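You operate a simulated robot arm through the tools that you are given. There is no shell and no other tool. Be economical: measure what you need, move in short steps, check, and stop when the job is done.

You run a simulated two-armed robot. Do the job below in one go: nothing can be reset, and whatever is moved stays where it is left.

## Task
Dust the patch on the long wooden box's lid, then wax it from the open tin.
Fine: grey cloth for the dust, cream pad for the wax; hold the box steady; put both back. A coat counts when it lies all over at full strength: go over it till it gets no stronger. What is to be rubbed or washed off counts as gone when no trace of it is left.

It is judged by the outcome, as a careful person would: the job done as asked, and still so three seconds after it is handed in. It fails if anything else is knocked over, pushed out of place, dropped, spilled or broken. Lids that push on must go on centred and level and be pressed home; caps that screw on are set level and turned clockwise until they are tight. Flat cloth is picked up by pressing the open fingertips on it (5 to 10 N) and closing them slowly along it; thin cloth reads only 2 to 8 mm in the jaws.

## Robot
Two 7-joint arms with two-finger parallel grippers on one trunk, on a base that drives. Base frame: it is fixed to the floor where the robot stands at the start and does not move with it; the origin is under the middle of the robot, x ahead of it, y to its left, z up; the surface under the hand at the start is at about z = 74. Lengths are in cm, angles in degrees, forces in N, time in s.
The left shoulder is at the start at [7, 16.3, 112], the right one opposite. With the tool pointing down near the work surface each hand reaches from about 38 to 88 cm from the robot's upright axis, wherever it stands, measured 20 degrees to its own side. Places, roughly: long wooden box (22x8x8 cm) [60, 40, 80]. Payload 3.43 kg a hand.
Tool frame (each hand has its own): the origin (TCP) lies between the finger pads and is the grasp point; the fingertips stand 3.4 cm ahead of it; z points along the fingers, y is the line along which they close. The gripper opens to 12.8 cm. The fingers are 2.4 cm wide and 1.2 cm thick; the gripper's body (4.8 by 13 cm) begins 9.6 cm behind the TCP.
Orientation is that of the tool frame in the base frame, as a unit quaternion [w, x, y, z]. With the fingers straight down and closing along the base's y, the tool's x points along the base's -x, its y along +y and its z along -z.

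## Interface
- The arms move only by the tool jog_arm. It takes "left_rows", "right_rows" or both (then of equal length, played together; a hand with none holds still); each is a list of rows, each a list of 7 numbers: the turn, a rotation vector about the tool's x, y, z in units of 6 degrees (1.0 is 6 degrees), then the shift along the tool's x, y, z in units of 50 mm (1.0 is 50 mm), then the gripper command, from -1 (shut) to 1 (fully open), values between in proportion. In form: [[rx, ry, rz, tx, ty, tz, fingers], ...]. A call has 1 to 10 rows; each row shifts and turns the commanded pose from where the row before left it, along the tool's axes as they then stand. A call with a number of a shift or a turn outside -1 to 1 is refused whole. Rows are played at 5 a second. More than 5 cm and 8.6 degrees between two rows, or a gripper value outside its range, and nothing of the call is played. A pose out of reach is approached as far as the arm can. The call stops where the force on the tool passes 90 N (or 10 N more than at its start, if that is more) or the arm is blocked; 0.2 s more then pass. The fingers move at their own pace (about 15.3 cm/s each) and stop on an object; they squeeze with about 22 N. The grip force told is the motor's: it shows also when the fingers shut on nothing. Time passes only in rows, and 0.2 s behind the last, so rows that do not move let the fingers close. It gives the time, the measured TCP pose, the force on the tool (base axes), the opening and the grip force at its end, in the units of the frame above (readings bear some noise), with the torque about the TCP (base axes, N m) and any sound that the robot's microphone picked up.
- Cameras (640 x 400 px; columns grow to the right, rows downward): "scene" is now at [12.52, 3.78, 133.53]; the picture's right is [0.46, -0.89, 0.00], its down [-0.61, -0.32, -0.73] and it looks along [0.65, 0.34, -0.68] (base axes); focal length 288 px, centre (320, 200). "left" rides on the left gripper at [7.6, 1.1, -16] in its tool frame; the picture's right is [-0.15, 0.99, 0.00], its down [-0.88, -0.13, -0.46] and it looks along [-0.45, -0.07, 0.89] (tool axes); focal length 234 px, centre (320, 200). "right" rides on the right gripper at [7.6, -1.1, -16] in its tool frame; the picture's right is [0.15, 0.99, 0.00], its down [-0.88, 0.13, -0.46] and it looks along [-0.45, 0.07, 0.89] (tool axes); focal length 234 px, centre (320, 200). There is no depth. A picture from a camera that has moved, and an enlarged one, comes with that camera's place and axes in the base frame and with its lens.
- snapshot(camera): a new picture of that camera. It takes no simulated time.
- raise_lower(by): slides the trunk up (or, below 0, down) by that many cm; the arms and the scene camera ride with it, the base frame stays. It gives what a move gives, with no picture.
- drive_base(legs): drives the robot by 1 to 6 legs, each [ahead, left, turn to the left] in cm, cm and degrees, along the robot's own axes; the way and the turn of a leg run together, so that a leg with both is an arc; at most 150 cm and 180 degrees a leg. The arms and the cameras ride along, it lands a little off, and it stops where it bumps. It gives what a move gives.
- head_to(pan, tilt): turns the head with the scene camera to pan (to the left, within 86 degrees either way) and tilt (down, from -29 to 69), counted from straight ahead of the robot. It gives what a move gives.
- enlarge(camera, box): a new picture of the part [left, top, right, bottom] of that camera's present view, enlarged. It takes no simulated time.
- close_job(): hands the job in; it is judged then, once.

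Go step by step. Nothing tells you exact positions but the pictures and the camera data: compare them with the known pose of the tool, close in by small moves and look again before you grip or let go. The budget is 120 turns and 92 pictures, counting those below and the enlarged ones. Unless the task says otherwise, let go and move clear before handing in, and close with one line.

The tools are called after "Emit:" by a JSON object that holds its "name" and its "arguments". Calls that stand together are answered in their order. jog_arm: Moves the arms, as the interface text tells. Its arguments: {"type":"object","properties":{"left_rows":{"type":"array","items":{"type":"array","items":{"type":"number"}}},"right_rows":{"type":"array","items":{"type":"array","items":{"type":"number"}}}},"required":[]} The other tools are called the same way: raise_lower (by) slides the trunk up or down; drive_base (legs) drives the base; head_to (pan, tilt) turns the head that bears the scene camera; snapshot (camera) takes a picture; enlarge (camera, box) takes an enlarged picture of a part of a camera's view; close_job () hands the job in.

At the start:

```text
time_s: 0.0
left_ee_pos: [41.68, 55.96, 104.27]
left_tool_rot: [-0.001, -0.002, 1.0, -0.001]
left_force: [0.1, -0.1, 0.6]
left_wrist_torque: [-0.01, -0.02, 0.01]
left_finger_gap: 12.82
left_grip_force: 0.1
right_ee_pos: [59.7, 7.38, 104.81]
right_tool_rot: [0.0, -0.001, 1.0, 0.0]
right_force: [0.2, 0.4, -0.1]
right_wrist_torque: [-0.03, 0.01, -0.02]
right_finger_gap: 12.77
right_grip_force: 0.2
trunk travel left (down, up): [-60.0, 34.0]
robot x, y, heading: [0.0, 0.18, 0.0]
head pan, tilt: [27.5, 43.2]
```

scene: 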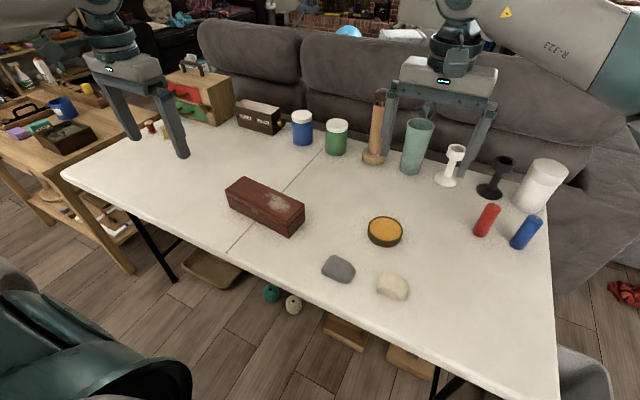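
right: 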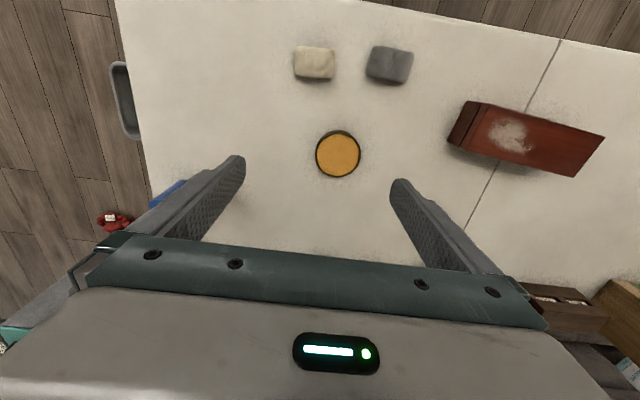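
left: 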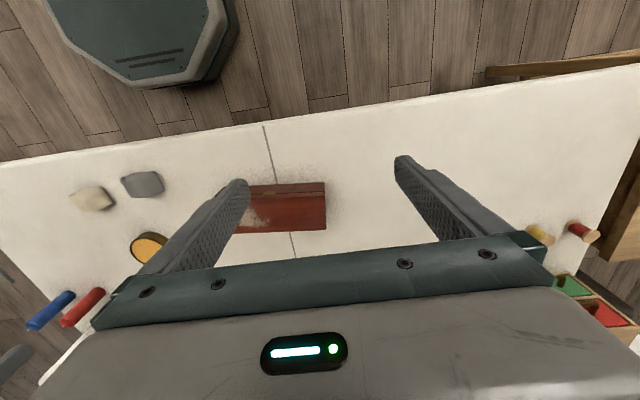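

The grey cloth is near [49, 18], the cream pad near [50, 5], the tin near [65, 12], and the box near [57, 42] with its patch towards the right end. I'll look closer before moving.

Emit:
{"name": "enlarge", "arguments": {"camera": "scene", "box": [200, 160, 440, 310]}}

Emit:
{"name": "enlarge", "arguments": {"camera": "right", "box": [270, 20, 630, 245]}}

```text
2.67 times, centred on (320, 235) of scene
camera zoom: at [12.52, 3.78, 133.53], right [0.46, -0.89, 0.0], down [-0.61, -0.32, -0.73], along [0.65, 0.34, -0.68], focal length 768 px, centre (320, 107)
```

zoom: 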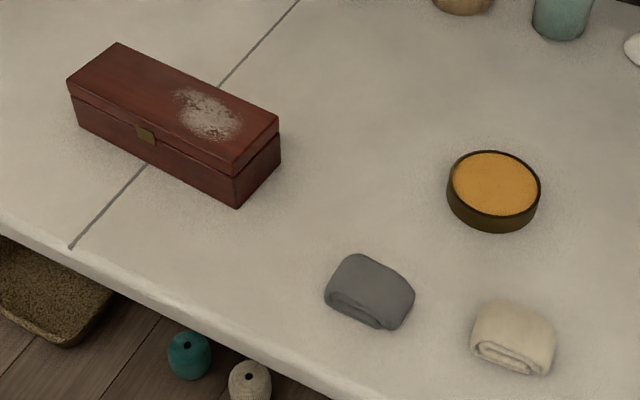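

```text
1.78 times, centred on (450, 132) of right
camera zoom: at [52.05, 6.28, 120.72], right [-0.15, 0.99, 0.0], down [0.88, 0.13, 0.46], along [0.45, 0.07, -0.89], focal length 416 px, centre (89, 320)
```

zoom: 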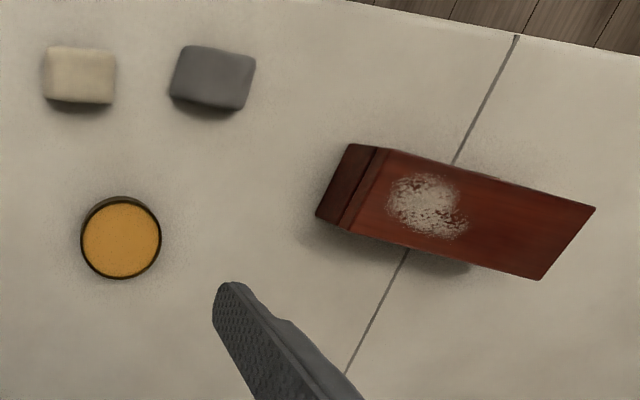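

The box's long axis runs nearly along y, from about y=33 to y=54, with its top near z=81 and the patch at about [56, 39]. I'll shift the base 20 cm left so both hands reach comfortably, then look again.

Emit:
{"name": "drive_base", "arguments": {"legs": [[0, 20, 0]]}}

Emit:
{"name": "snapshot", "arguments": {"camera": "scene"}}

Emit:
{"name": "snapshot", "arguments": {"camera": "right"}}

```text
time_s: 1.6
left_ee_pos: [41.62, 75.67, 104.27]
left_tool_rot: [0.0, -0.002, 1.0, 0.0]
left_force: [0.2, -0.2, 0.0]
left_wrist_torque: [-0.01, 0.01, 0.01]
left_finger_gap: 12.82
left_grip_force: 0.1
right_ee_pos: [59.62, 27.08, 104.82]
right_tool_rot: [0.0, -0.001, 1.0, 0.0]
right_force: [-0.6, -0.5, 0.3]
right_wrist_torque: [-0.06, -0.01, 0.02]
right_finger_gap: 12.8
right_grip_force: 0.0
trunk travel left (down, up): [-60.0, 34.0]
robot x, y, heading: [0.18, 19.88, -0.1]
head pan, tilt: [27.5, 43.2]
```

```text
86 pictures are left
camera scene: at [12.49, 23.54, 133.54], right [0.46, -0.89, 0.0], down [-0.61, -0.32, -0.73], along [0.65, 0.34, -0.68], focal length 288 px, centre (320, 200)
```

scene: 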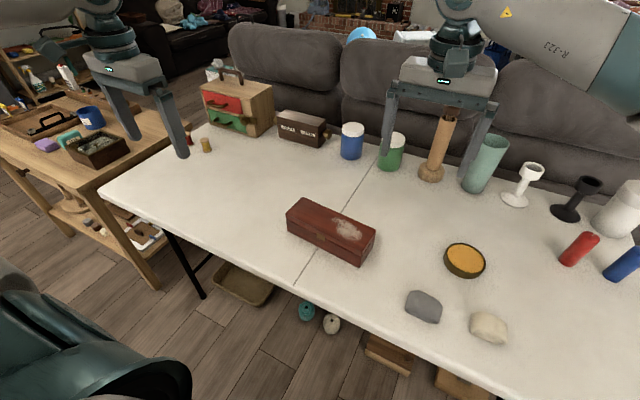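

```text
85 pictures are left
camera right: at [52.02, 26.14, 120.72], right [-0.15, 0.99, 0.0], down [0.88, 0.13, 0.46], along [0.45, 0.07, -0.89], focal length 234 px, centre (320, 200)
```

right: 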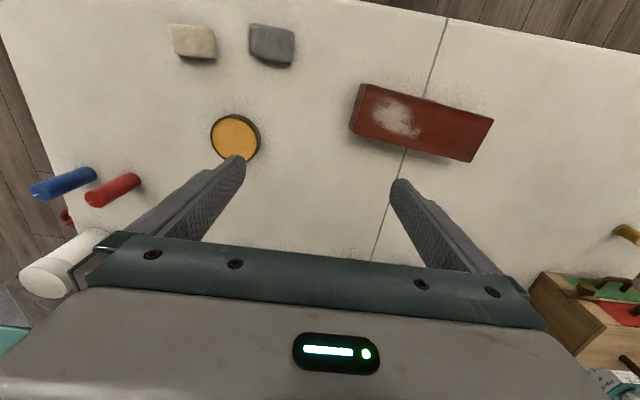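

I'll aim the head at the work area and turn both hands so their fingers close across the box's width, with the cameras facing outwards.

Emit:
{"name": "head_to", "arguments": {"pan": 5, "tilt": 50}}

Emit:
{"name": "jog_arm", "arguments": {"left_rows": [[0, 0, 1, 0, 0, 0, 1], [0, 0, 1, 0, 0, 0, 1], [0, 0, 1, 0, 0, 0, 1], [0, 0, 1, 0, 0, 0, 1], [0, 0, 1, 0, 0, 0, 1], [0, 0, 1, 0, 0, 0, 1], [0, 0, 1, 0, 0, 0, 1], [0, 0, 1, 0, 0, 0, 1], [0, 0, 1, 0, 0, 0, 1], [0, 0, 1, 0, 0, 0, 1]], "right_rows": [[0, 0, -1, 0, 0, 0, 1], [0, 0, -1, 0, 0, 0, 1], [0, 0, -1, 0, 0, 0, 1], [0, 0, -1, 0, 0, 0, 1], [0, 0, -1, 0, 0, 0, 1], [0, 0, -1, 0, 0, 0, 1], [0, 0, -1, 0, 0, 0, 1], [0, 0, -1, 0, 0, 0, 1], [0, 0, -1, 0, 0, 0, 1], [0, 0, -1, 0, 0, 0, 1]]}}

Emit:
{"name": "jog_arm", "arguments": {"left_rows": [[0, 0, 1, 0, 0, 0, 1], [0, 0, 1, 0, 0, 0, 1], [0, 0, 1, 0, 0, 0, 1], [0, 0, 1, 0, 0, 0, 1], [0, 0, 1, 0, 0, 0, 1], [0, 0, 0.75, 0, 0, 0, 1], [0, 0, 0, 0, 0, 0, 1]], "right_rows": [[0, 0, -1, 0, 0, 0, 1], [0, 0, -1, 0, 0, 0, 1], [0, 0, -1, 0, 0, 0, 1], [0, 0, -1, 0, 0, 0, 1], [0, 0, -1, 0, 0, 0, 1], [0, 0, 0, 0, 0, 0, 1], [0, 0, 0, 0, 0, 0, 1]]}}

Emit:
{"name": "snapshot", "arguments": {"camera": "scene"}}

```text
time_s: 2.5
left_ee_pos: [41.63, 75.78, 104.24]
left_tool_rot: [0.0, -0.002, 1.0, 0.0]
left_force: [-0.1, -1.0, 0.1]
left_wrist_torque: [0.02, 0.01, 0.0]
left_finger_gap: 12.81
left_grip_force: 0.1
right_ee_pos: [59.7, 27.3, 104.94]
right_tool_rot: [-0.001, -0.001, 1.0, 0.0]
right_force: [0.1, -0.4, -0.1]
right_wrist_torque: [-0.01, 0.05, 0.03]
right_finger_gap: 12.84
right_grip_force: 0.1
trunk travel left (down, up): [-60.0, 34.0]
robot x, y, heading: [0.21, 19.66, 0.1]
head pan, tilt: [5.0, 50.0]
```

```text
time_s: 4.7
left_ee_pos: [41.48, 75.79, 104.37]
left_tool_rot: [-0.001, 0.5, 0.866, 0.0]
left_force: [0.1, -0.2, -0.5]
left_wrist_torque: [-0.04, -0.01, -0.01]
left_finger_gap: 12.81
left_grip_force: 0.0
right_ee_pos: [59.84, 27.19, 104.9]
right_tool_rot: [0.0, -0.501, 0.865, 0.0]
right_force: [-0.4, 0.4, 0.5]
right_wrist_torque: [0.02, 0.0, 0.03]
right_finger_gap: 12.8
right_grip_force: 0.0
trunk travel left (down, up): [-60.0, 34.0]
robot x, y, heading: [0.28, 19.98, 0.0]
head pan, tilt: [5.0, 50.0]
```

```text
time_s: 6.2
left_ee_pos: [41.6, 75.77, 104.18]
left_tool_rot: [0.0, 0.734, 0.679, 0.0]
left_force: [0.3, -0.3, 0.1]
left_wrist_torque: [-0.04, -0.02, -0.01]
left_finger_gap: 12.77
left_grip_force: 0.1
right_ee_pos: [59.81, 27.12, 104.83]
right_tool_rot: [0.001, -0.567, 0.824, 0.0]
right_force: [-0.4, -1.2, -1.0]
right_wrist_torque: [0.01, -0.01, 0.0]
right_finger_gap: 12.83
right_grip_force: 0.0
right hand out of reach, approached as far as the arm can: row 2, 3, 4, 5
trunk travel left (down, up): [-60.0, 34.0]
robot x, y, heading: [-0.12, 19.59, 0.0]
head pan, tilt: [5.0, 50.0]
```

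```text
84 pictures are left
camera scene: at [12.82, 20.38, 132.59], right [0.09, -1.0, 0.0], down [-0.76, -0.07, -0.64], along [0.64, 0.06, -0.77], focal length 288 px, centre (320, 200)
```

scene: 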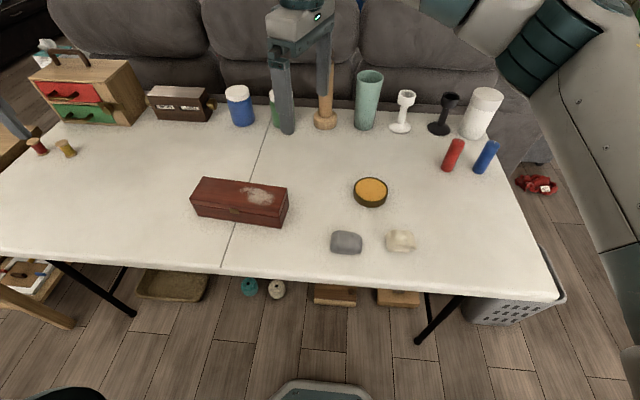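

The right wrist hits its limit near 69°, so I'll turn that hand back to unrotated and grip the pads along y. The left hand goes above the box's left end and tilts its body away from the rubbing area.

Emit:
{"name": "jog_arm", "arguments": {"left_rows": [[0, 0, 0, -0.761, 0.571, 0, 1], [0, 0, 0, -0.761, 0.571, 0, 1], [0, 0, 0, -0.761, 0.571, 0, 1], [0, 0, 0, -0.761, 0.571, 0, 1], [0, 0, 0, -0.761, 0.571, 0, 1], [0, 0, 0, -0.761, 0.571, 0, 1], [0, -0.833, 0, 0, 0, 0, 1], [0, -0.833, 0, 0, 0, 0, 1], [0, -0.833, 0, 0, 0, 0, 1], [0, 0, 0, 0, 0, 0, 1]], "right_rows": [[0, 0, 1, 0, 0, 0, 1], [0, 0, 1, 0, 0, 0, 1], [0, 0, 1, 0, 0, 0, 1], [0, 0, 1, 0, 0, 0, 1], [0, 0, 1, 0, 0, 0, 1], [0, 0, 1, 0, 0, 0, 1], [0, 0, 1, 0, 0, 0, 1], [0, 0, 1, 0, 0, 0, 1], [0, 0, 1, 0, 0, 0, 1], [0, 0, 0, 0, 0, 0, 1]]}}

Emit:
{"name": "snapshot", "arguments": {"camera": "left"}}

Emit:
{"name": "enlarge", "arguments": {"camera": "scene", "box": [160, 150, 440, 290]}}

```text
time_s: 8.4
left_ee_pos: [57.01, 51.71, 104.4]
left_tool_rot: [0.088, 0.727, 0.674, -0.097]
left_force: [-0.7, -0.5, 0.4]
left_wrist_torque: [0.0, -0.05, 0.01]
left_finger_gap: 12.81
left_grip_force: 0.0
right_ee_pos: [59.55, 27.24, 104.99]
right_tool_rot: [0.001, -0.131, 0.991, 0.0]
right_force: [-0.4, 0.1, 0.8]
right_wrist_torque: [-0.01, 0.03, -0.01]
right_finger_gap: 12.8
right_grip_force: 0.1
trunk travel left (down, up): [-60.0, 34.0]
robot x, y, heading: [-0.06, 19.6, -0.2]
head pan, tilt: [5.0, 50.0]
```

```text
83 pictures are left
camera left: at [58.89, 63.06, 117.93], right [0.98, -0.21, 0.04], down [-0.18, -0.72, 0.67], along [-0.12, -0.66, -0.74], focal length 234 px, centre (320, 200)
```

left: 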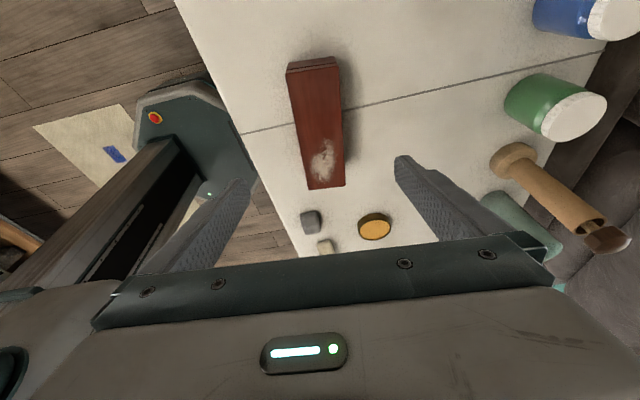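

```text
2.29 times, centred on (300, 220) of scene
camera zoom: at [12.81, 20.34, 132.59], right [0.09, -1.0, 0.0], down [-0.76, -0.07, -0.64], along [0.64, 0.06, -0.77], focal length 658 px, centre (366, 154)
```

zoom: 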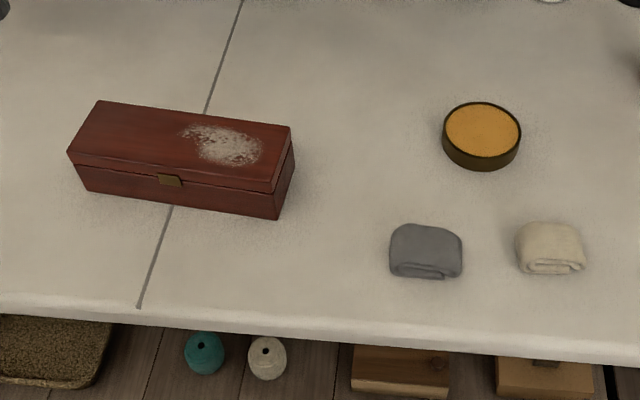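

The box's top is at about z=80.5 and its width is centred near x=57.4 at the holding end. The left hand goes down with fingers half closed, and the right hand squares up and hovers over the grey cloth near [48, 17.4].

Emit:
{"name": "jog_arm", "arguments": {"left_rows": [[0, 0, 0, 0.2235, 0.08, 0.834, 1], [0, 0, 0, 0.2235, 0, 0.834, 1], [0, 0, 0, 0.2235, 0, 0.834, 1], [0, 0, 0, 0.2235, 0, 0.834, 1], [0, 0, 0, 0.2235, 0, 0.834, 1], [0, 0, 0, 0.2235, 0, 0.834, 1], [0, 0, 0, 0, 0, 0, 1], [0, 0, 0, 0, 0, 0, 0.45]], "right_rows": [[0, 0, 0.833, 0, 0, 0, 1], [0, 0, 0.833, 0, 0, 0, 1], [0, 0, 0.833, 0, 0, 0, 1], [0, 0, 0, 0.464, -0.392, 0.6, 1], [0, 0, 0, 0.464, -0.392, 0.6, 1], [0, 0, 0, 0.464, -0.392, 0.6, 1], [0, 0, 0, 0.464, -0.392, 0.6, 1], [0, 0, 0, 0.464, -0.392, 0.6, 1]]}}

Emit:
{"name": "snapshot", "arguments": {"camera": "left"}}

Emit:
{"name": "snapshot", "arguments": {"camera": "right"}}

Emit:
{"name": "enlarge", "arguments": {"camera": "scene", "box": [160, 130, 440, 290]}}

```text
time_s: 10.2
left_ee_pos: [57.11, 51.66, 78.52]
left_tool_rot: [0.089, 0.727, 0.674, -0.095]
left_force: [-0.4, -0.1, 0.9]
left_wrist_torque: [-0.02, 0.02, 0.02]
left_finger_gap: 9.3
left_grip_force: 0.1
right_ee_pos: [47.99, 17.33, 89.61]
right_tool_rot: [0.0, -0.001, 1.0, 0.0]
right_force: [0.2, -0.2, 0.8]
right_wrist_torque: [0.02, 0.0, 0.02]
right_finger_gap: 12.78
right_grip_force: 0.1
trunk travel left (down, up): [-60.0, 34.0]
robot x, y, heading: [0.16, 19.75, -0.0]
head pan, tilt: [5.0, 50.0]
```

```text
81 pictures are left
camera left: at [59.1, 62.92, 92.01], right [0.98, -0.21, 0.04], down [-0.18, -0.72, 0.67], along [-0.12, -0.66, -0.74], focal length 234 px, centre (320, 200)
```

left: 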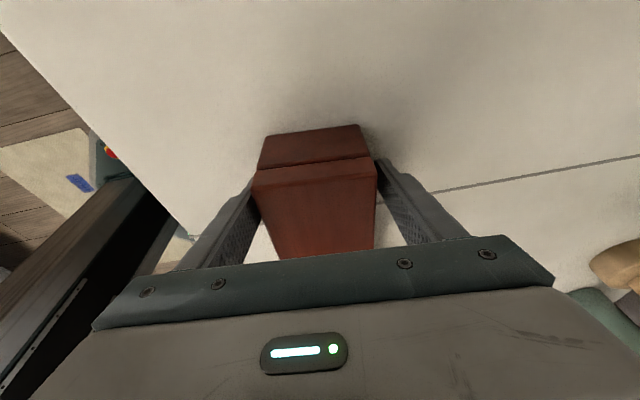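

```text
80 pictures are left
camera right: at [40.54, 16.21, 105.44], right [-0.15, 0.99, 0.0], down [0.88, 0.13, 0.46], along [0.45, 0.07, -0.89], focal length 234 px, centre (320, 200)
```

right: 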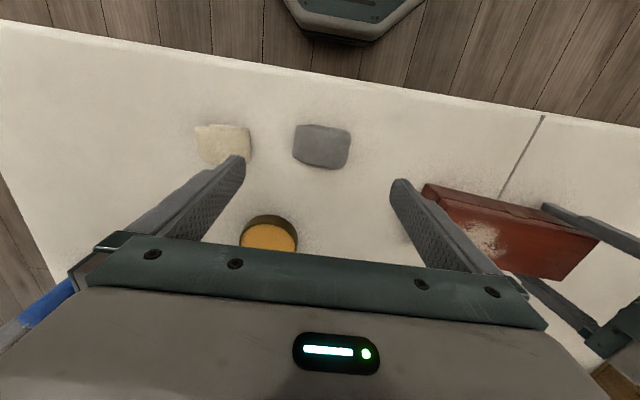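

```text
2.29 times, centred on (300, 210) of scene
camera zoom: at [12.85, 20.27, 132.59], right [0.09, -1.0, 0.0], down [-0.76, -0.07, -0.64], along [0.64, 0.06, -0.77], focal length 658 px, centre (366, 177)
```

zoom: 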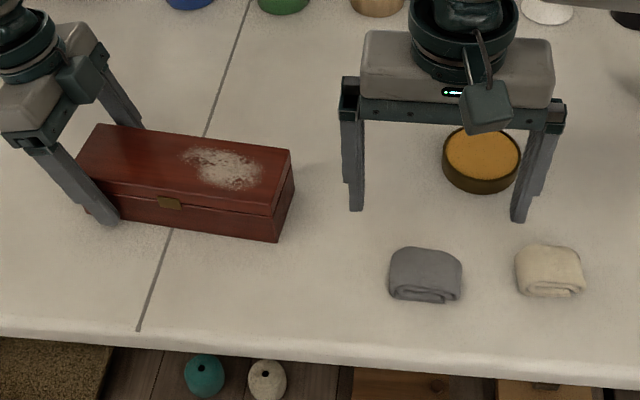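

The left fingers look centred about the box, so I'll close them gently and check with a picture.

Emit:
{"name": "jog_arm", "arguments": {"left_rows": [[0, 0, 0, 0, 0, 0, 0.35], [0, 0, 0, 0, 0, 0, 0.25], [0, 0, 0, 0, 0, 0, 0.18], [0, 0, 0, 0, 0, 0, 0.1], [0, 0, 0, 0, 0, 0, 0.0], [0, 0, 0, 0, 0, 0, -0.2], [0, 0, 0, 0, 0, 0, -1], [0, 0, 0, 0, 0, 0, -1]]}}

Emit:
{"name": "enlarge", "arguments": {"camera": "scene", "box": [160, 130, 440, 290]}}

```text
time_s: 12.1
left_ee_pos: [57.08, 51.69, 78.49]
left_tool_rot: [0.089, 0.727, 0.674, -0.095]
left_force: [-0.6, -0.2, 0.6]
left_wrist_torque: [0.01, 0.19, -0.13]
left_finger_gap: 7.83
left_grip_force: 22.1
right_ee_pos: [48.13, 17.38, 89.54]
right_tool_rot: [0.0, -0.001, 1.0, 0.0]
right_force: [0.2, 1.2, 0.0]
right_wrist_torque: [0.0, -0.02, -0.02]
right_finger_gap: 12.79
right_grip_force: 0.1
trunk travel left (down, up): [-60.0, 34.0]
robot x, y, heading: [-0.42, 19.85, 0.2]
head pan, tilt: [5.0, 50.0]
```

```text
2.29 times, centred on (300, 210) of scene
camera zoom: at [12.81, 20.36, 132.59], right [0.09, -1.0, 0.0], down [-0.76, -0.07, -0.64], along [0.64, 0.06, -0.77], focal length 658 px, centre (366, 177)
```

zoom: 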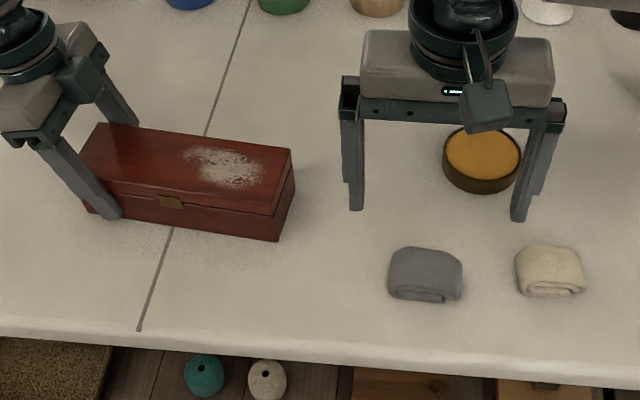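

The box is held with a 7.83 cm gap and hasn't shifted. The right hand now goes down around the grey cloth, opened to about 10 cm.

Emit:
{"name": "jog_arm", "arguments": {"right_rows": [[0, 0, 0, 0, 0, 0, 0.55], [0, 0, 0, 0, 0, 0.753, 0.55], [0, 0, 0, 0, 0, 0.753, 0.55], [0, 0, 0, 0, 0, 0.6, 0.55], [0, 0, 0, 0, 0, 0, 0.55]]}}

Emit:
{"name": "enlarge", "arguments": {"camera": "scene", "box": [280, 170, 440, 290]}}

Emit:
{"name": "snapshot", "arguments": {"camera": "right"}}

```text
time_s: 13.2
left_ee_pos: [57.22, 51.79, 78.5]
left_tool_rot: [0.089, 0.727, 0.674, -0.095]
left_force: [-0.7, 1.4, 2.1]
left_wrist_torque: [0.06, 0.2, -0.12]
left_finger_gap: 7.83
left_grip_force: 21.4
right_ee_pos: [48.09, 17.32, 79.52]
right_tool_rot: [-0.001, -0.001, 1.0, 0.0]
right_force: [-0.2, 0.5, 0.8]
right_wrist_torque: [0.02, 0.0, 0.03]
right_finger_gap: 9.93
right_grip_force: 0.0
trunk travel left (down, up): [-60.0, 34.0]
robot x, y, heading: [-0.01, 19.91, 0.0]
head pan, tilt: [5.0, 50.0]
```

```text
3.33 times, centred on (360, 230) of scene
camera zoom: at [12.81, 20.37, 132.59], right [0.09, -1.0, 0.0], down [-0.76, -0.07, -0.64], along [0.64, 0.06, -0.77], focal length 960 px, centre (187, 100)
```

zoom: 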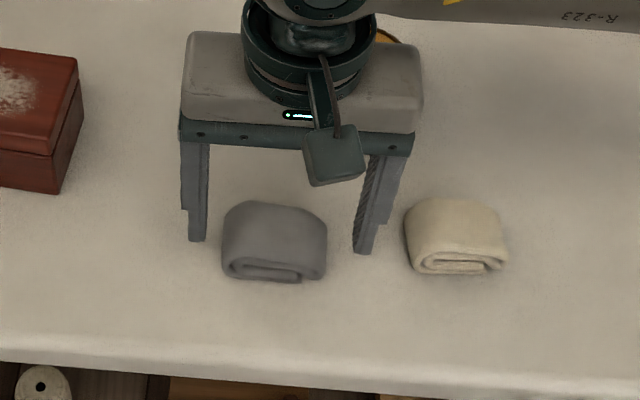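

```text
76 pictures are left
camera right: at [40.48, 16.19, 95.39], right [-0.15, 0.99, 0.0], down [0.88, 0.13, 0.46], along [0.45, 0.07, -0.89], focal length 234 px, centre (320, 200)
```

right: 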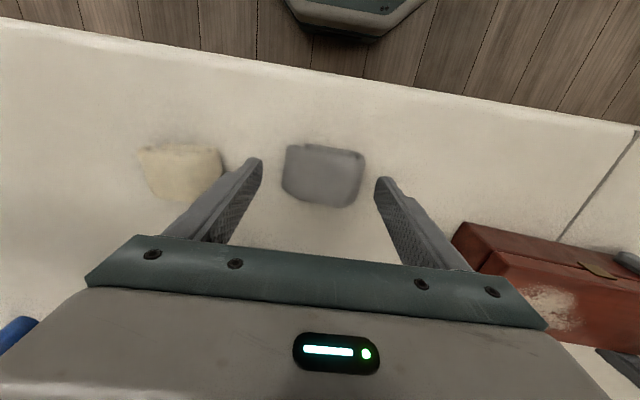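

The fingers straddle the cloth evenly. I'll go down a little further and close slowly.

Emit:
{"name": "jog_arm", "arguments": {"right_rows": [[0, 0, 0, 0, 0, 0.24, 0.55], [0, 0, 0, 0.0, 0, 0, 0.4], [0, 0, 0, 0, 0, 0, 0.25], [0, 0, 0, 0, 0, 0, 0.1], [0, 0, 0, 0, 0, 0, 0.0], [0, 0, 0, 0, 0, 0, -0.2], [0, 0, 0, 0, 0, 0, -0.5], [0, 0, 0, 0, 0, 0, -1], [0, 0, 0, 0, 0, 0, -1]]}}

Emit:
{"name": "enlarge", "arguments": {"camera": "scene", "box": [280, 170, 440, 290]}}

```text
time_s: 15.2
left_ee_pos: [57.03, 51.68, 78.52]
left_tool_rot: [0.088, 0.727, 0.674, -0.096]
left_force: [-0.2, 1.8, 2.4]
left_wrist_torque: [0.05, 0.19, -0.22]
left_finger_gap: 7.81
left_grip_force: 21.8
right_ee_pos: [48.1, 17.34, 78.25]
right_tool_rot: [0.0, -0.001, 1.0, 0.0]
right_force: [0.7, 0.4, 1.3]
right_wrist_torque: [0.0, -0.03, 0.0]
right_finger_gap: 7.04
right_grip_force: 22.0
trunk travel left (down, up): [-60.0, 34.0]
robot x, y, heading: [0.0, 19.92, 0.1]
head pan, tilt: [5.0, 50.0]
```

```text
3.33 times, centred on (360, 230) of scene
camera zoom: at [12.81, 20.37, 132.59], right [0.09, -1.0, 0.0], down [-0.76, -0.07, -0.64], along [0.64, 0.06, -0.77], focal length 960 px, centre (187, 100)
```

zoom: 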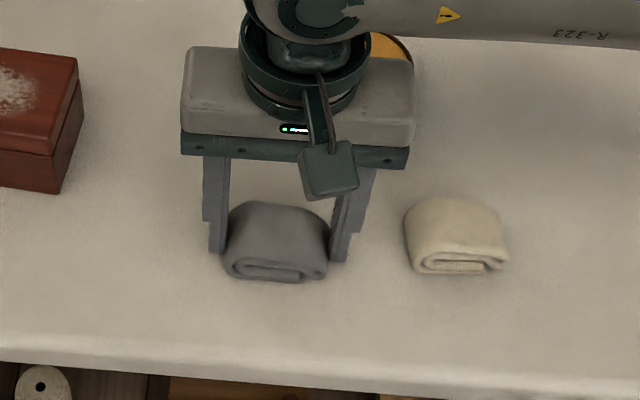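

The cloth is held at a 7.04 cm gap, with its bottom about 4.25 cm below the TCP. I'll lift it, carry it over the patch, align it with the box and lower it to just above the lid.

Emit:
{"name": "jog_arm", "arguments": {"right_rows": [[0, 0, 0, 0, 0, -0.5, -1], [0, 0, 0, 0, 0, -1, -1], [0, 0, 0, 0, 0, -1, -1], [0, 0, 0, -0.316, 0.863, 0, -1], [0, 0, 0, -0.316, 0.863, 0, -1], [0, 0, 0, -0.316, 0.863, 0, -1], [0, 0, 0, -0.316, 0.863, 0, -1], [0, 0, 0, -0.316, 0.863, 0, -1], [0, 0, 0.75, 0, 0, 0.4, -1], [0, 0, 0, 0, 0, 0, -1]]}}

Emit:
{"name": "enlarge", "arguments": {"camera": "scene", "box": [160, 110, 400, 260]}}

Emit:
{"name": "snapshot", "arguments": {"camera": "right"}}

```text
time_s: 17.4
left_ee_pos: [57.15, 51.75, 78.37]
left_tool_rot: [0.089, 0.727, 0.675, -0.095]
left_force: [0.4, 0.0, 2.3]
left_wrist_torque: [0.25, 0.08, 0.02]
left_finger_gap: 7.84
left_grip_force: 22.1
right_ee_pos: [55.72, 39.19, 88.41]
right_tool_rot: [-0.001, 0.039, 0.999, 0.001]
right_force: [-0.4, 0.0, 0.1]
right_wrist_torque: [0.03, 0.01, 0.02]
right_finger_gap: 0.0
right_grip_force: 22.1
trunk travel left (down, up): [-60.0, 34.0]
robot x, y, heading: [-0.35, 19.57, 0.1]
head pan, tilt: [5.0, 50.0]
```

```text
2.67 times, centred on (280, 185) of scene
camera zoom: at [12.81, 20.39, 132.58], right [0.09, -1.0, 0.0], down [-0.76, -0.07, -0.64], along [0.64, 0.06, -0.77], focal length 768 px, centre (427, 240)
```

zoom: 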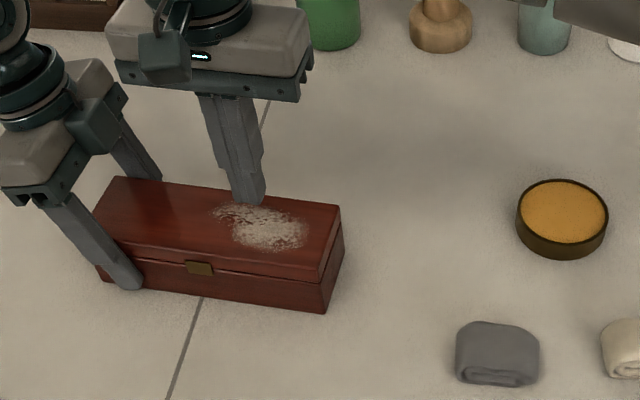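

```text
73 pictures are left
camera right: at [48.0, 38.72, 104.32], right [-0.07, 1.0, 0.0], down [0.89, 0.06, 0.46], along [0.45, 0.03, -0.89], focal length 234 px, centre (320, 200)
```

right: 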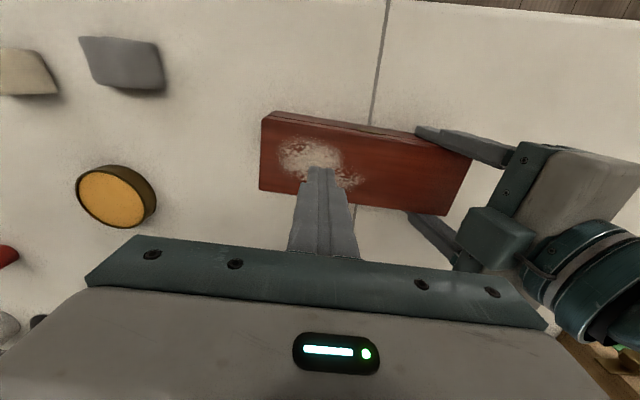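

The cloth slipped out of the fingers on the first lift and still sits where it was. I'll go back, grip it lower near the table, and lift slowly.

Emit:
{"name": "jog_arm", "arguments": {"right_rows": [[0, 0, -0.75, 0, 0, 0, -1], [0, 0, 0, 0.3, -0.872, 0, -1], [0, 0, 0, 0.3, -0.872, 0, 0], [0, 0, 0, 0.3, -0.872, 0, 0.55], [0, 0, 0, 0.3, -0.872, 0, 0.55], [0, 0, 0, 0.3, -0.872, 0, 0.55], [0, 0, 0, 0, 0, 0.72, 0.55], [0, 0, 0, 0, 0, 0.72, 0.55], [0, 0, 0, 0, 0, 0.5, 0.55], [0, 0, 0, 0, 0, 0, 0.55]]}}

Emit:
{"name": "enlarge", "arguments": {"camera": "scene", "box": [280, 170, 440, 290]}}

```text
time_s: 19.6
left_ee_pos: [57.19, 51.7, 78.53]
left_tool_rot: [0.088, 0.727, 0.675, -0.095]
left_force: [0.1, 0.5, -0.1]
left_wrist_torque: [-0.24, 0.11, -0.01]
left_finger_gap: 7.79
left_grip_force: 21.7
right_ee_pos: [48.56, 17.04, 78.71]
right_tool_rot: [0.0, -0.001, 1.0, 0.0]
right_force: [-0.6, 0.0, -0.4]
right_wrist_torque: [0.0, 0.01, 0.03]
right_finger_gap: 9.93
right_grip_force: 0.0
trunk travel left (down, up): [-60.0, 34.0]
robot x, y, heading: [0.1, 19.85, 0.1]
head pan, tilt: [5.0, 50.0]
```

```text
3.33 times, centred on (360, 230) of scene
camera zoom: at [12.83, 20.36, 132.59], right [0.09, -1.0, 0.0], down [-0.76, -0.07, -0.64], along [0.64, 0.06, -0.77], focal length 960 px, centre (187, 100)
```

zoom: 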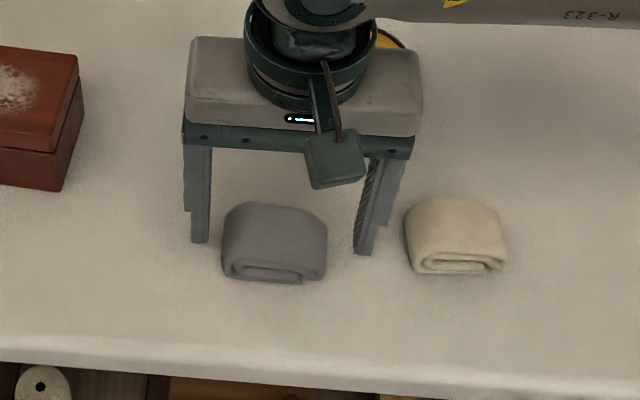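

I'm nudging the hand left to centre it, lowering until the tips nearly touch the table, then closing and lifting slowly by 1 cm.

Emit:
{"name": "jog_arm", "arguments": {"right_rows": [[0, 0, 0, 0, 0.08, 0.1, 0.55], [0, 0, 0, 0.0, 0, 0.1, 0.4], [0, 0, 0, 0, 0, 0, 0.25], [0, 0, 0, 0, 0, 0, 0.1], [0, 0, 0, 0, 0, 0, -0.2], [0, 0, 0, 0, 0, 0, -1], [0, 0, 0, 0, 0, 0, -1], [0, 0, 0, 0, 0, 0, -1]]}}

Emit:
{"name": "jog_arm", "arguments": {"right_rows": [[0, 0, 0, 0, 0, -0.03, -1], [0, 0, 0, 0, 0, -0.03, -1], [0, 0, 0, 0, 0, -0.04, -1], [0, 0, 0, 0, 0, -0.05, -1], [0, 0, 0, 0, 0, -0.05, -1], [0, 0, 0, 0, 0, 0, -1]]}}

Emit:
{"name": "enlarge", "arguments": {"camera": "scene", "box": [280, 170, 440, 290]}}

```text
time_s: 21.4
left_ee_pos: [57.22, 51.74, 78.5]
left_tool_rot: [0.089, 0.727, 0.674, -0.096]
left_force: [-0.1, 0.0, 0.4]
left_wrist_torque: [-0.03, 0.1, -0.09]
left_finger_gap: 7.78
left_grip_force: 21.6
right_ee_pos: [48.39, 17.56, 77.9]
right_tool_rot: [0.001, -0.001, 1.0, 0.0]
right_force: [0.8, 0.3, 1.7]
right_wrist_torque: [0.05, -0.02, -0.03]
right_finger_gap: 7.01
right_grip_force: 22.2
trunk travel left (down, up): [-60.0, 34.0]
robot x, y, heading: [-0.28, 20.06, 0.1]
head pan, tilt: [5.0, 50.0]
```

```text
time_s: 22.9
left_ee_pos: [57.18, 51.7, 78.56]
left_tool_rot: [0.088, 0.727, 0.674, -0.096]
left_force: [-0.6, -0.4, -0.1]
left_wrist_torque: [0.01, 0.12, -0.08]
left_finger_gap: 7.77
left_grip_force: 22.0
right_ee_pos: [48.44, 17.53, 78.9]
right_tool_rot: [0.0, -0.001, 1.0, 0.0]
right_force: [0.2, 0.0, 0.1]
right_wrist_torque: [0.03, -0.02, 0.04]
right_finger_gap: 6.99
right_grip_force: 22.3
trunk travel left (down, up): [-60.0, 34.0]
robot x, y, heading: [0.01, 19.69, 0.1]
head pan, tilt: [5.0, 50.0]
```

```text
3.33 times, centred on (360, 230) of scene
camera zoom: at [12.84, 20.38, 132.58], right [0.09, -1.0, 0.0], down [-0.76, -0.07, -0.64], along [0.64, 0.06, -0.77], focal length 960 px, centre (187, 100)
```

zoom: 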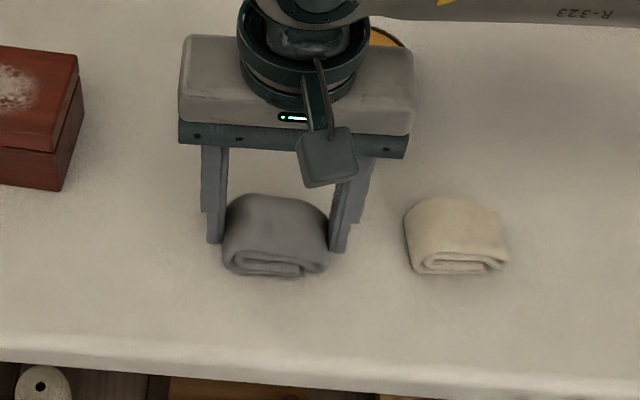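

The cloth rises with the fingers this time. I'll continue lifting with gentle acceleration and check.

Emit:
{"name": "jog_arm", "arguments": {"right_rows": [[0, 0, 0, 0, 0, -0.08, -1], [0, 0, 0, 0, 0, -0.16, -1], [0, 0, 0, 0, 0, -0.3, -1], [0, 0, 0, 0, 0, -0.4, -1], [0, 0, 0, 0, 0, -0.4, -1], [0, 0, 0, 0, 0, -0.4, -1], [0, 0, 0, 0, 0, -0.3, -1], [0, 0, 0, 0, 0, -0.2, -1], [0, 0, 0, 0, 0, 0, -1]]}}

Emit:
{"name": "snapshot", "arguments": {"camera": "scene"}}

```text
time_s: 24.9
left_ee_pos: [57.19, 51.76, 78.51]
left_tool_rot: [0.089, 0.726, 0.675, -0.096]
left_force: [0.3, 0.4, 0.7]
left_wrist_torque: [-0.02, 0.1, -0.09]
left_finger_gap: 7.78
left_grip_force: 22.2
right_ee_pos: [48.36, 17.58, 90.21]
right_tool_rot: [0.0, -0.001, 1.0, 0.0]
right_force: [-0.6, -0.2, -0.7]
right_wrist_torque: [-0.03, 0.04, -0.02]
right_finger_gap: 7.01
right_grip_force: 21.9
trunk travel left (down, up): [-60.0, 34.0]
robot x, y, heading: [-0.01, 19.97, -0.3]
head pan, tilt: [5.0, 50.0]
```

```text
70 pictures are left
camera scene: at [12.84, 20.38, 132.58], right [0.09, -1.0, 0.0], down [-0.76, -0.07, -0.64], along [0.64, 0.06, -0.77], focal length 288 px, centre (320, 200)
```

scene: 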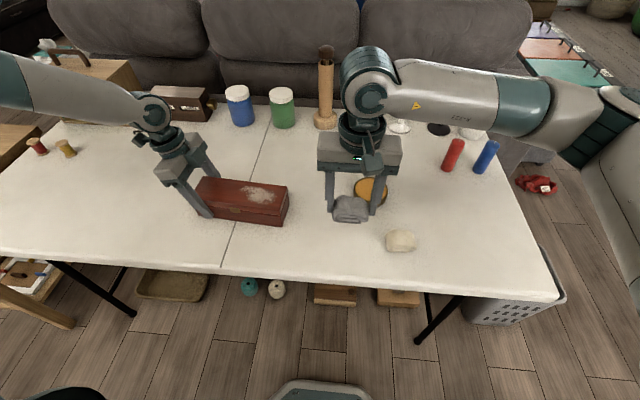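

The cloth is held firmly. I'll carry it over the patch with soft starts and stops.

Emit:
{"name": "jog_arm", "arguments": {"right_rows": [[0, 0, 0, -0.1, 0.26, 0, -1], [0, 0, 0, -0.2, 0.52, 0, -1], [0, 0, 0, -0.266, 0.69, 0, -1], [0, 0, 0, -0.266, 0.69, 0, -1], [0, 0, 0, -0.266, 0.69, 0, -1], [0, 0, 0, -0.266, 0.69, 0, -1], [0, 0, 0.35, -0.2, 0.52, 0, -1], [0, 0, 0.4, -0.1, 0.26, 0.2, -1], [0, 0, 0, 0, 0, 0.4, -1], [0, 0, 0, 0, 0, 0.2, -1]]}}

Emit:
{"name": "enlarge", "arguments": {"camera": "scene", "box": [160, 110, 400, 260]}}

```text
time_s: 27.1
left_ee_pos: [57.21, 51.81, 78.55]
left_tool_rot: [0.089, 0.727, 0.674, -0.095]
left_force: [-0.1, 0.6, -0.1]
left_wrist_torque: [-0.07, 0.13, -0.07]
left_finger_gap: 7.77
left_grip_force: 22.6
right_ee_pos: [56.82, 39.18, 85.98]
right_tool_rot: [0.0, 0.038, 0.999, -0.001]
right_force: [1.0, -0.6, 0.4]
right_wrist_torque: [0.02, -0.01, 0.01]
right_finger_gap: 7.0
right_grip_force: 21.8
trunk travel left (down, up): [-60.0, 34.0]
robot x, y, heading: [-0.05, 19.89, 0.2]
head pan, tilt: [5.0, 50.0]
```

```text
2.67 times, centred on (280, 185) of scene
camera zoom: at [12.84, 20.39, 132.59], right [0.09, -1.0, 0.0], down [-0.76, -0.07, -0.64], along [0.64, 0.06, -0.77], focal length 768 px, centre (427, 240)
```

zoom: 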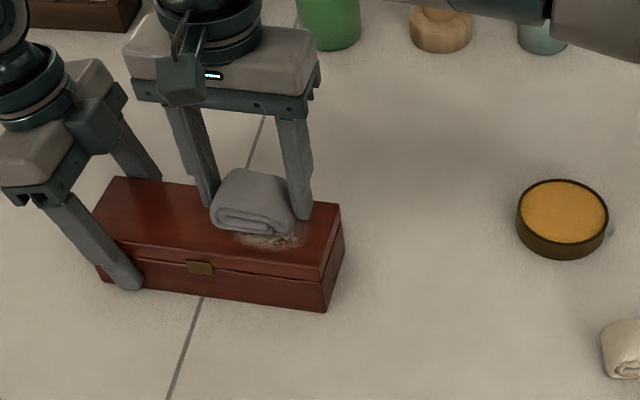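

Hovering over the patch; I'll lower in small steps until contact shows in the force reading.

Emit:
{"name": "jog_arm", "arguments": {"right_rows": [[0, 0, 0, 0, 0, 0.12, -1], [0, 0, 0, 0, 0, 0.12, -1], [0, 0, 0, 0, 0, 0.08, -1], [0, 0, 0, 0, 0, 0, -1]]}}

Emit:
{"name": "jog_arm", "arguments": {"right_rows": [[0, 0, 0, 0, 0, 0.06, -1], [0, 0, 0, 0, 0, 0, -1]]}}

Emit:
{"name": "jog_arm", "arguments": {"right_rows": [[0, 0, 0, 0, 0, 0.04, -1], [0, 0, 0, 0, 0, 0, -1]]}}

```text
time_s: 28.1
left_ee_pos: [57.06, 51.67, 78.41]
left_tool_rot: [0.089, 0.726, 0.675, -0.095]
left_force: [4.9, 2.7, -10.1]
left_wrist_torque: [0.17, -0.01, 0.69]
left_finger_gap: 7.78
left_grip_force: 22.3
right_ee_pos: [56.78, 39.09, 84.72]
right_tool_rot: [0.001, 0.038, 0.999, 0.0]
right_force: [-0.6, -3.9, 32.2]
right_wrist_torque: [-0.14, 0.13, 0.05]
right_finger_gap: 7.02
right_grip_force: 21.7
trunk travel left (down, up): [-60.0, 34.0]
robot x, y, heading: [-0.21, 19.63, 0.3]
head pan, tilt: [5.0, 50.0]
```

```text
time_s: 28.6
left_ee_pos: [57.01, 51.62, 78.45]
left_tool_rot: [0.088, 0.727, 0.674, -0.096]
left_force: [1.1, 1.7, -12.5]
left_wrist_torque: [0.3, -0.33, 0.61]
left_finger_gap: 7.79
left_grip_force: 21.5
right_ee_pos: [56.65, 39.13, 84.38]
right_tool_rot: [0.001, 0.038, 0.999, 0.001]
right_force: [7.8, 0.7, 38.9]
right_wrist_torque: [-0.01, -0.12, 0.07]
right_finger_gap: 7.0
right_grip_force: 21.8
trunk travel left (down, up): [-60.0, 34.0]
robot x, y, heading: [-0.14, 19.78, 0.2]
head pan, tilt: [5.0, 50.0]
```

```text
time_s: 29.2
left_ee_pos: [57.02, 51.67, 78.6]
left_tool_rot: [0.088, 0.726, 0.675, -0.095]
left_force: [2.2, 3.3, -15.7]
left_wrist_torque: [0.11, -0.02, 0.41]
left_finger_gap: 7.76
left_grip_force: 21.2
right_ee_pos: [56.64, 39.16, 84.39]
right_tool_rot: [0.002, 0.039, 0.999, 0.002]
right_force: [5.6, -1.6, 49.9]
right_wrist_torque: [0.14, -0.03, 0.37]
right_finger_gap: 7.0
right_grip_force: 22.1
trunk travel left (down, up): [-60.0, 34.0]
robot x, y, heading: [-0.5, 19.54, 0.2]
head pan, tilt: [5.0, 50.0]
```

That pressed too hard (50 N). I'll ease up to roughly 15 N.

Emit:
{"name": "jog_arm", "arguments": {"right_rows": [[0, 0, 0, 0, 0, -0.1, -1], [0, 0, 0, 0, 0, -0.06, -1], [0, 0, 0, 0, 0, 0, -1]]}}

```text
time_s: 30.1
left_ee_pos: [57.29, 51.7, 78.55]
left_tool_rot: [0.089, 0.727, 0.674, -0.096]
left_force: [0.0, 0.9, -0.2]
left_wrist_torque: [0.22, -0.01, 0.01]
left_finger_gap: 7.79
left_grip_force: 22.1
right_ee_pos: [56.66, 38.87, 84.69]
right_tool_rot: [0.0, 0.038, 0.999, -0.001]
right_force: [-0.6, 0.0, -0.6]
right_wrist_torque: [-0.01, -0.01, 0.0]
right_finger_gap: 7.0
right_grip_force: 22.1
trunk travel left (down, up): [-60.0, 34.0]
robot x, y, heading: [-0.53, 19.98, 0.0]
head pan, tilt: [5.0, 50.0]
```

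Emit:
{"name": "jog_arm", "arguments": {"right_rows": [[0, 0, 0, 0, 0, 0.03, -1], [0, 0, 0, 0, 0, 0.03, -1], [0, 0, 0, 0, 0, 0, -1]]}}

```text
time_s: 30.9
left_ee_pos: [57.19, 51.68, 78.51]
left_tool_rot: [0.089, 0.727, 0.674, -0.095]
left_force: [1.6, -1.0, 2.5]
left_wrist_torque: [-0.78, 0.17, 0.37]
left_finger_gap: 7.78
left_grip_force: 22.2
right_ee_pos: [56.79, 39.08, 84.67]
right_tool_rot: [0.0, 0.038, 0.999, 0.0]
right_force: [0.2, 0.0, -0.4]
right_wrist_torque: [0.03, -0.01, 0.0]
right_finger_gap: 6.99
right_grip_force: 21.7
trunk travel left (down, up): [-60.0, 34.0]
robot x, y, heading: [0.11, 19.74, 0.2]
head pan, tilt: [5.0, 50.0]
```

Emit:
{"name": "jog_arm", "arguments": {"right_rows": [[0, 0, 0, 0, 0, 0.03, -1], [0, 0, 0, 0, 0, 0, -1]]}}

Emit:
{"name": "jog_arm", "arguments": {"right_rows": [[0, 0, 0, 0, 0, 0.03, -1], [0, 0, 0, 0, 0, 0, -1]]}}

```text
time_s: 31.4
left_ee_pos: [57.15, 51.72, 78.55]
left_tool_rot: [0.088, 0.727, 0.674, -0.095]
left_force: [1.9, -1.5, 3.4]
left_wrist_torque: [-0.74, -0.01, 0.34]
left_finger_gap: 7.76
left_grip_force: 21.4
right_ee_pos: [56.77, 39.17, 84.41]
right_tool_rot: [0.0, 0.038, 0.999, 0.0]
right_force: [0.6, 1.0, 0.6]
right_wrist_torque: [-0.02, -0.04, 0.02]
right_finger_gap: 7.01
right_grip_force: 22.2
trunk travel left (down, up): [-60.0, 34.0]
robot x, y, heading: [-0.08, 19.87, 0.3]
head pan, tilt: [5.0, 50.0]
```

```text
time_s: 32.0
left_ee_pos: [57.22, 51.71, 78.59]
left_tool_rot: [0.09, 0.726, 0.675, -0.096]
left_force: [4.3, -2.5, 0.6]
left_wrist_torque: [-0.16, -0.21, 0.62]
left_finger_gap: 7.8
left_grip_force: 22.0
right_ee_pos: [56.71, 39.04, 84.46]
right_tool_rot: [0.001, 0.038, 0.999, 0.001]
right_force: [1.7, 2.3, 12.7]
right_wrist_torque: [-0.3, -0.03, 0.07]
right_finger_gap: 7.0
right_grip_force: 22.2
trunk travel left (down, up): [-60.0, 34.0]
robot x, y, heading: [0.13, 19.82, 0.1]
head pan, tilt: [5.0, 50.0]
```

About 13 N of contact now. I'll rub over the patch in rows along the lid.

Emit:
{"name": "jog_arm", "arguments": {"right_rows": [[0, 0, 0, 0, 0.5, 0, -1], [0, 0, 0, -0.2, 0, 0, -1], [0, 0, 0, 0, -0.5, 0, -1], [0, 0, 0, 0, -0.5, 0, -1], [0, 0, 0, 0.2, 0, 0, -1], [0, 0, 0, 0, 0.5, 0, -1], [0, 0, 0, 0, 0.5, 0, -1], [0, 0, 0, 0.2, 0, 0, -1], [0, 0, 0, 0, -0.5, 0, -1], [0, 0, 0, 0, -0.5, 0, -1]]}}

Emit:
{"name": "enlarge", "arguments": {"camera": "scene", "box": [160, 110, 400, 260]}}

Emit:
{"name": "snapshot", "arguments": {"camera": "left"}}

```text
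time_s: 34.2
left_ee_pos: [57.04, 51.58, 78.6]
left_tool_rot: [0.089, 0.727, 0.674, -0.095]
left_force: [-5.2, -7.8, 6.5]
left_wrist_torque: [0.69, 0.28, -0.18]
left_finger_gap: 7.8
left_grip_force: 22.1
right_ee_pos: [55.38, 36.7, 84.46]
right_tool_rot: [0.001, 0.037, 0.999, 0.001]
right_force: [1.2, 2.8, 8.0]
right_wrist_torque: [-0.09, -0.11, 0.16]
right_finger_gap: 7.02
right_grip_force: 22.0
trunk travel left (down, up): [-60.0, 34.0]
robot x, y, heading: [-0.05, 19.88, 0.3]
head pan, tilt: [5.0, 50.0]
```

```text
2.67 times, centred on (280, 185) of scene
camera zoom: at [12.66, 20.26, 132.6], right [0.09, -1.0, 0.0], down [-0.76, -0.07, -0.64], along [0.64, 0.06, -0.77], focal length 768 px, centre (427, 240)
```

zoom: 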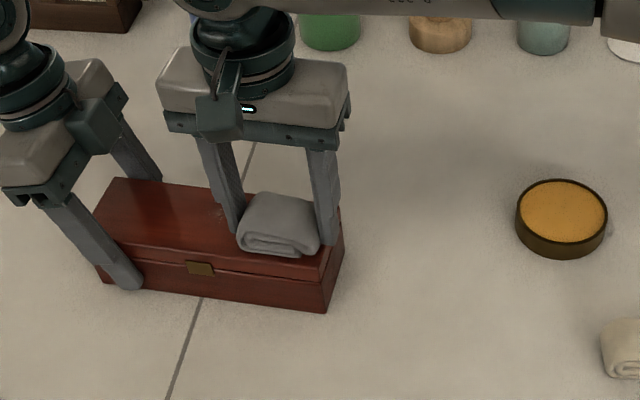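

```text
67 pictures are left
camera left: at [58.96, 62.88, 92.11], right [0.98, -0.22, 0.04], down [-0.19, -0.72, 0.67], along [-0.12, -0.66, -0.74], focal length 234 px, centre (320, 200)
```

left: 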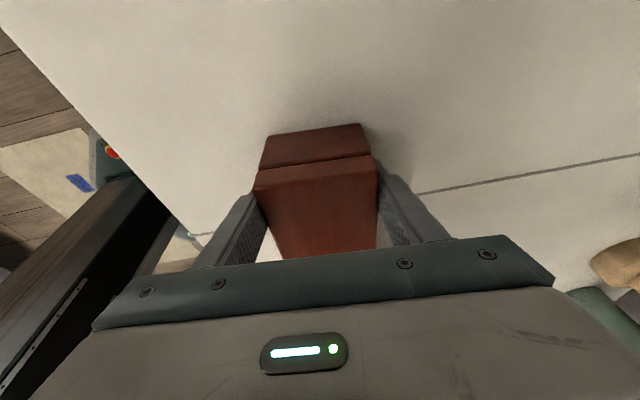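

Most dust is off. I'll go over it again, a bit wider, then lift and look.

Emit:
{"name": "jog_arm", "arguments": {"right_rows": [[0, 0, 0, 0, 0.5, 0, -1], [0, 0, 0, 0, 0.5, 0, -1], [0, 0, 0, -0.2, 0, 0, -1], [0, 0, 0, 0, -0.5, 0, -1], [0, 0, 0, 0, -0.5, 0, -1], [0, 0, 0, -0.2, 0, 0, -1], [0, 0, 0, 0, 0.5, 0, -1], [0, 0, 0, 0, 0.5, 0, -1], [0, 0, 0, -0.15, 0, 0, -1], [0, 0, 0, 0, -0.5, 0, -1]]}}

Emit:
{"name": "jog_arm", "arguments": {"right_rows": [[0, 0, 0, 0, -0.5, 0, -1], [0, 0, 0, 0.35, 0, 0, -1], [0, 0, 0, 0, 0.5, 0, -1], [0, 0, 0, 0, 0.5, 0, -1], [0, 0, 0, 0.3, 0, 0, -1], [0, 0, 0, 0, -0.5, 0, -1], [0, 0, 0, 0, -0.5, 0, -1], [0, 0, 0, -0.3, 0.5, 0, -1], [0, 0, 0, 0, 0, -0.2, -1], [0, 0, 0, 0, 0, -0.6, -1]]}}

Emit:
{"name": "jog_arm", "arguments": {"right_rows": [[0, 0, 0, 0, -0.2, -0.1, -1], [0, 0, 0, 0, -0.5, 0, -1], [0, 0, 0, 0, -0.7, 0, -1], [0, 0, 0, 0, -0.7, 0, -1], [0, 0, 0, 0, -0.4, 0, -1], [0, 0, 0, 0, 0, 0, -1]]}}

Emit:
{"name": "enlarge", "arguments": {"camera": "scene", "box": [180, 150, 340, 250]}}

```text
time_s: 36.5
left_ee_pos: [56.86, 51.66, 78.77]
left_tool_rot: [0.092, 0.727, 0.674, -0.095]
left_force: [3.9, -21.2, -3.3]
left_wrist_torque: [0.06, -0.03, 0.54]
left_finger_gap: 7.82
left_grip_force: 21.9
right_ee_pos: [58.22, 39.77, 84.5]
right_tool_rot: [0.002, 0.036, 0.999, 0.006]
right_force: [-3.8, 31.5, 52.4]
right_wrist_torque: [-1.06, 0.95, -0.51]
right_finger_gap: 6.97
right_grip_force: 22.0
trunk travel left (down, up): [-60.0, 34.0]
robot x, y, heading: [-0.09, 19.9, 0.3]
head pan, tilt: [5.0, 50.0]
```

```text
time_s: 38.6
left_ee_pos: [57.32, 51.64, 78.58]
left_tool_rot: [0.09, 0.727, 0.674, -0.094]
left_force: [1.0, -0.8, 13.4]
left_wrist_torque: [-0.18, -0.12, 0.43]
left_finger_gap: 7.77
left_grip_force: 22.0
right_ee_pos: [56.83, 39.08, 88.05]
right_tool_rot: [0.001, 0.038, 0.999, 0.0]
right_force: [0.3, 0.5, 0.3]
right_wrist_torque: [0.02, 0.04, 0.0]
right_finger_gap: 7.01
right_grip_force: 22.0
trunk travel left (down, up): [-60.0, 34.0]
robot x, y, heading: [-0.11, 19.81, 0.2]
head pan, tilt: [5.0, 50.0]
```

```text
time_s: 40.0
left_ee_pos: [57.03, 51.68, 78.5]
left_tool_rot: [0.089, 0.726, 0.675, -0.094]
left_force: [5.9, -1.6, 16.4]
left_wrist_torque: [-0.22, -0.04, 0.1]
left_finger_gap: 7.79
left_grip_force: 21.6
right_ee_pos: [55.61, 26.58, 88.73]
right_tool_rot: [0.0, 0.039, 0.999, 0.0]
right_force: [0.2, 0.0, -0.4]
right_wrist_torque: [0.0, 0.04, -0.01]
right_finger_gap: 7.02
right_grip_force: 22.0
trunk travel left (down, up): [-60.0, 34.0]
robot x, y, heading: [-0.22, 19.4, -0.1]
head pan, tilt: [5.0, 50.0]
```

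```text
4.00 times, centred on (260, 200) of scene
camera zoom: at [12.74, 20.26, 132.6], right [0.09, -1.0, 0.0], down [-0.76, -0.07, -0.64], along [0.64, 0.06, -0.77], focal length 1152 px, centre (560, 200)
```

zoom: 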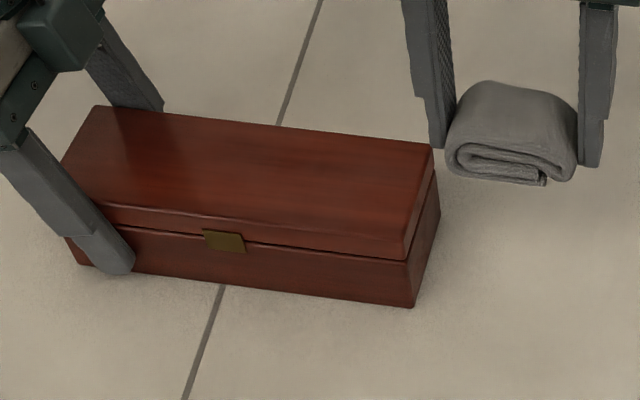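

The lid looks clean from here. I'll check it from the wrist camera too before putting the cloth back.

Emit:
{"name": "snapshot", "arguments": {"camera": "right"}}

```text
65 pictures are left
camera right: at [47.89, 26.12, 104.63], right [-0.07, 1.0, 0.0], down [0.89, 0.06, 0.46], along [0.45, 0.03, -0.89], focal length 234 px, centre (320, 200)
```

right: 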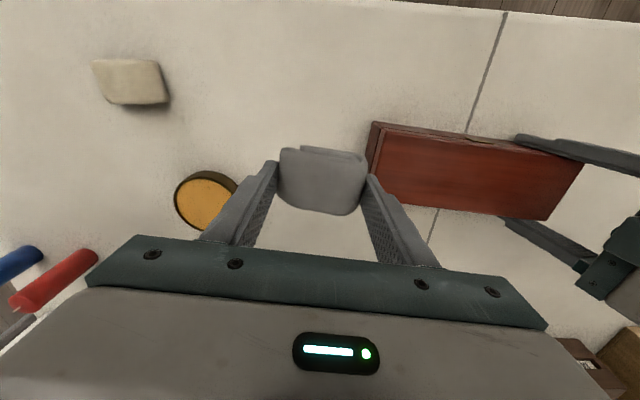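

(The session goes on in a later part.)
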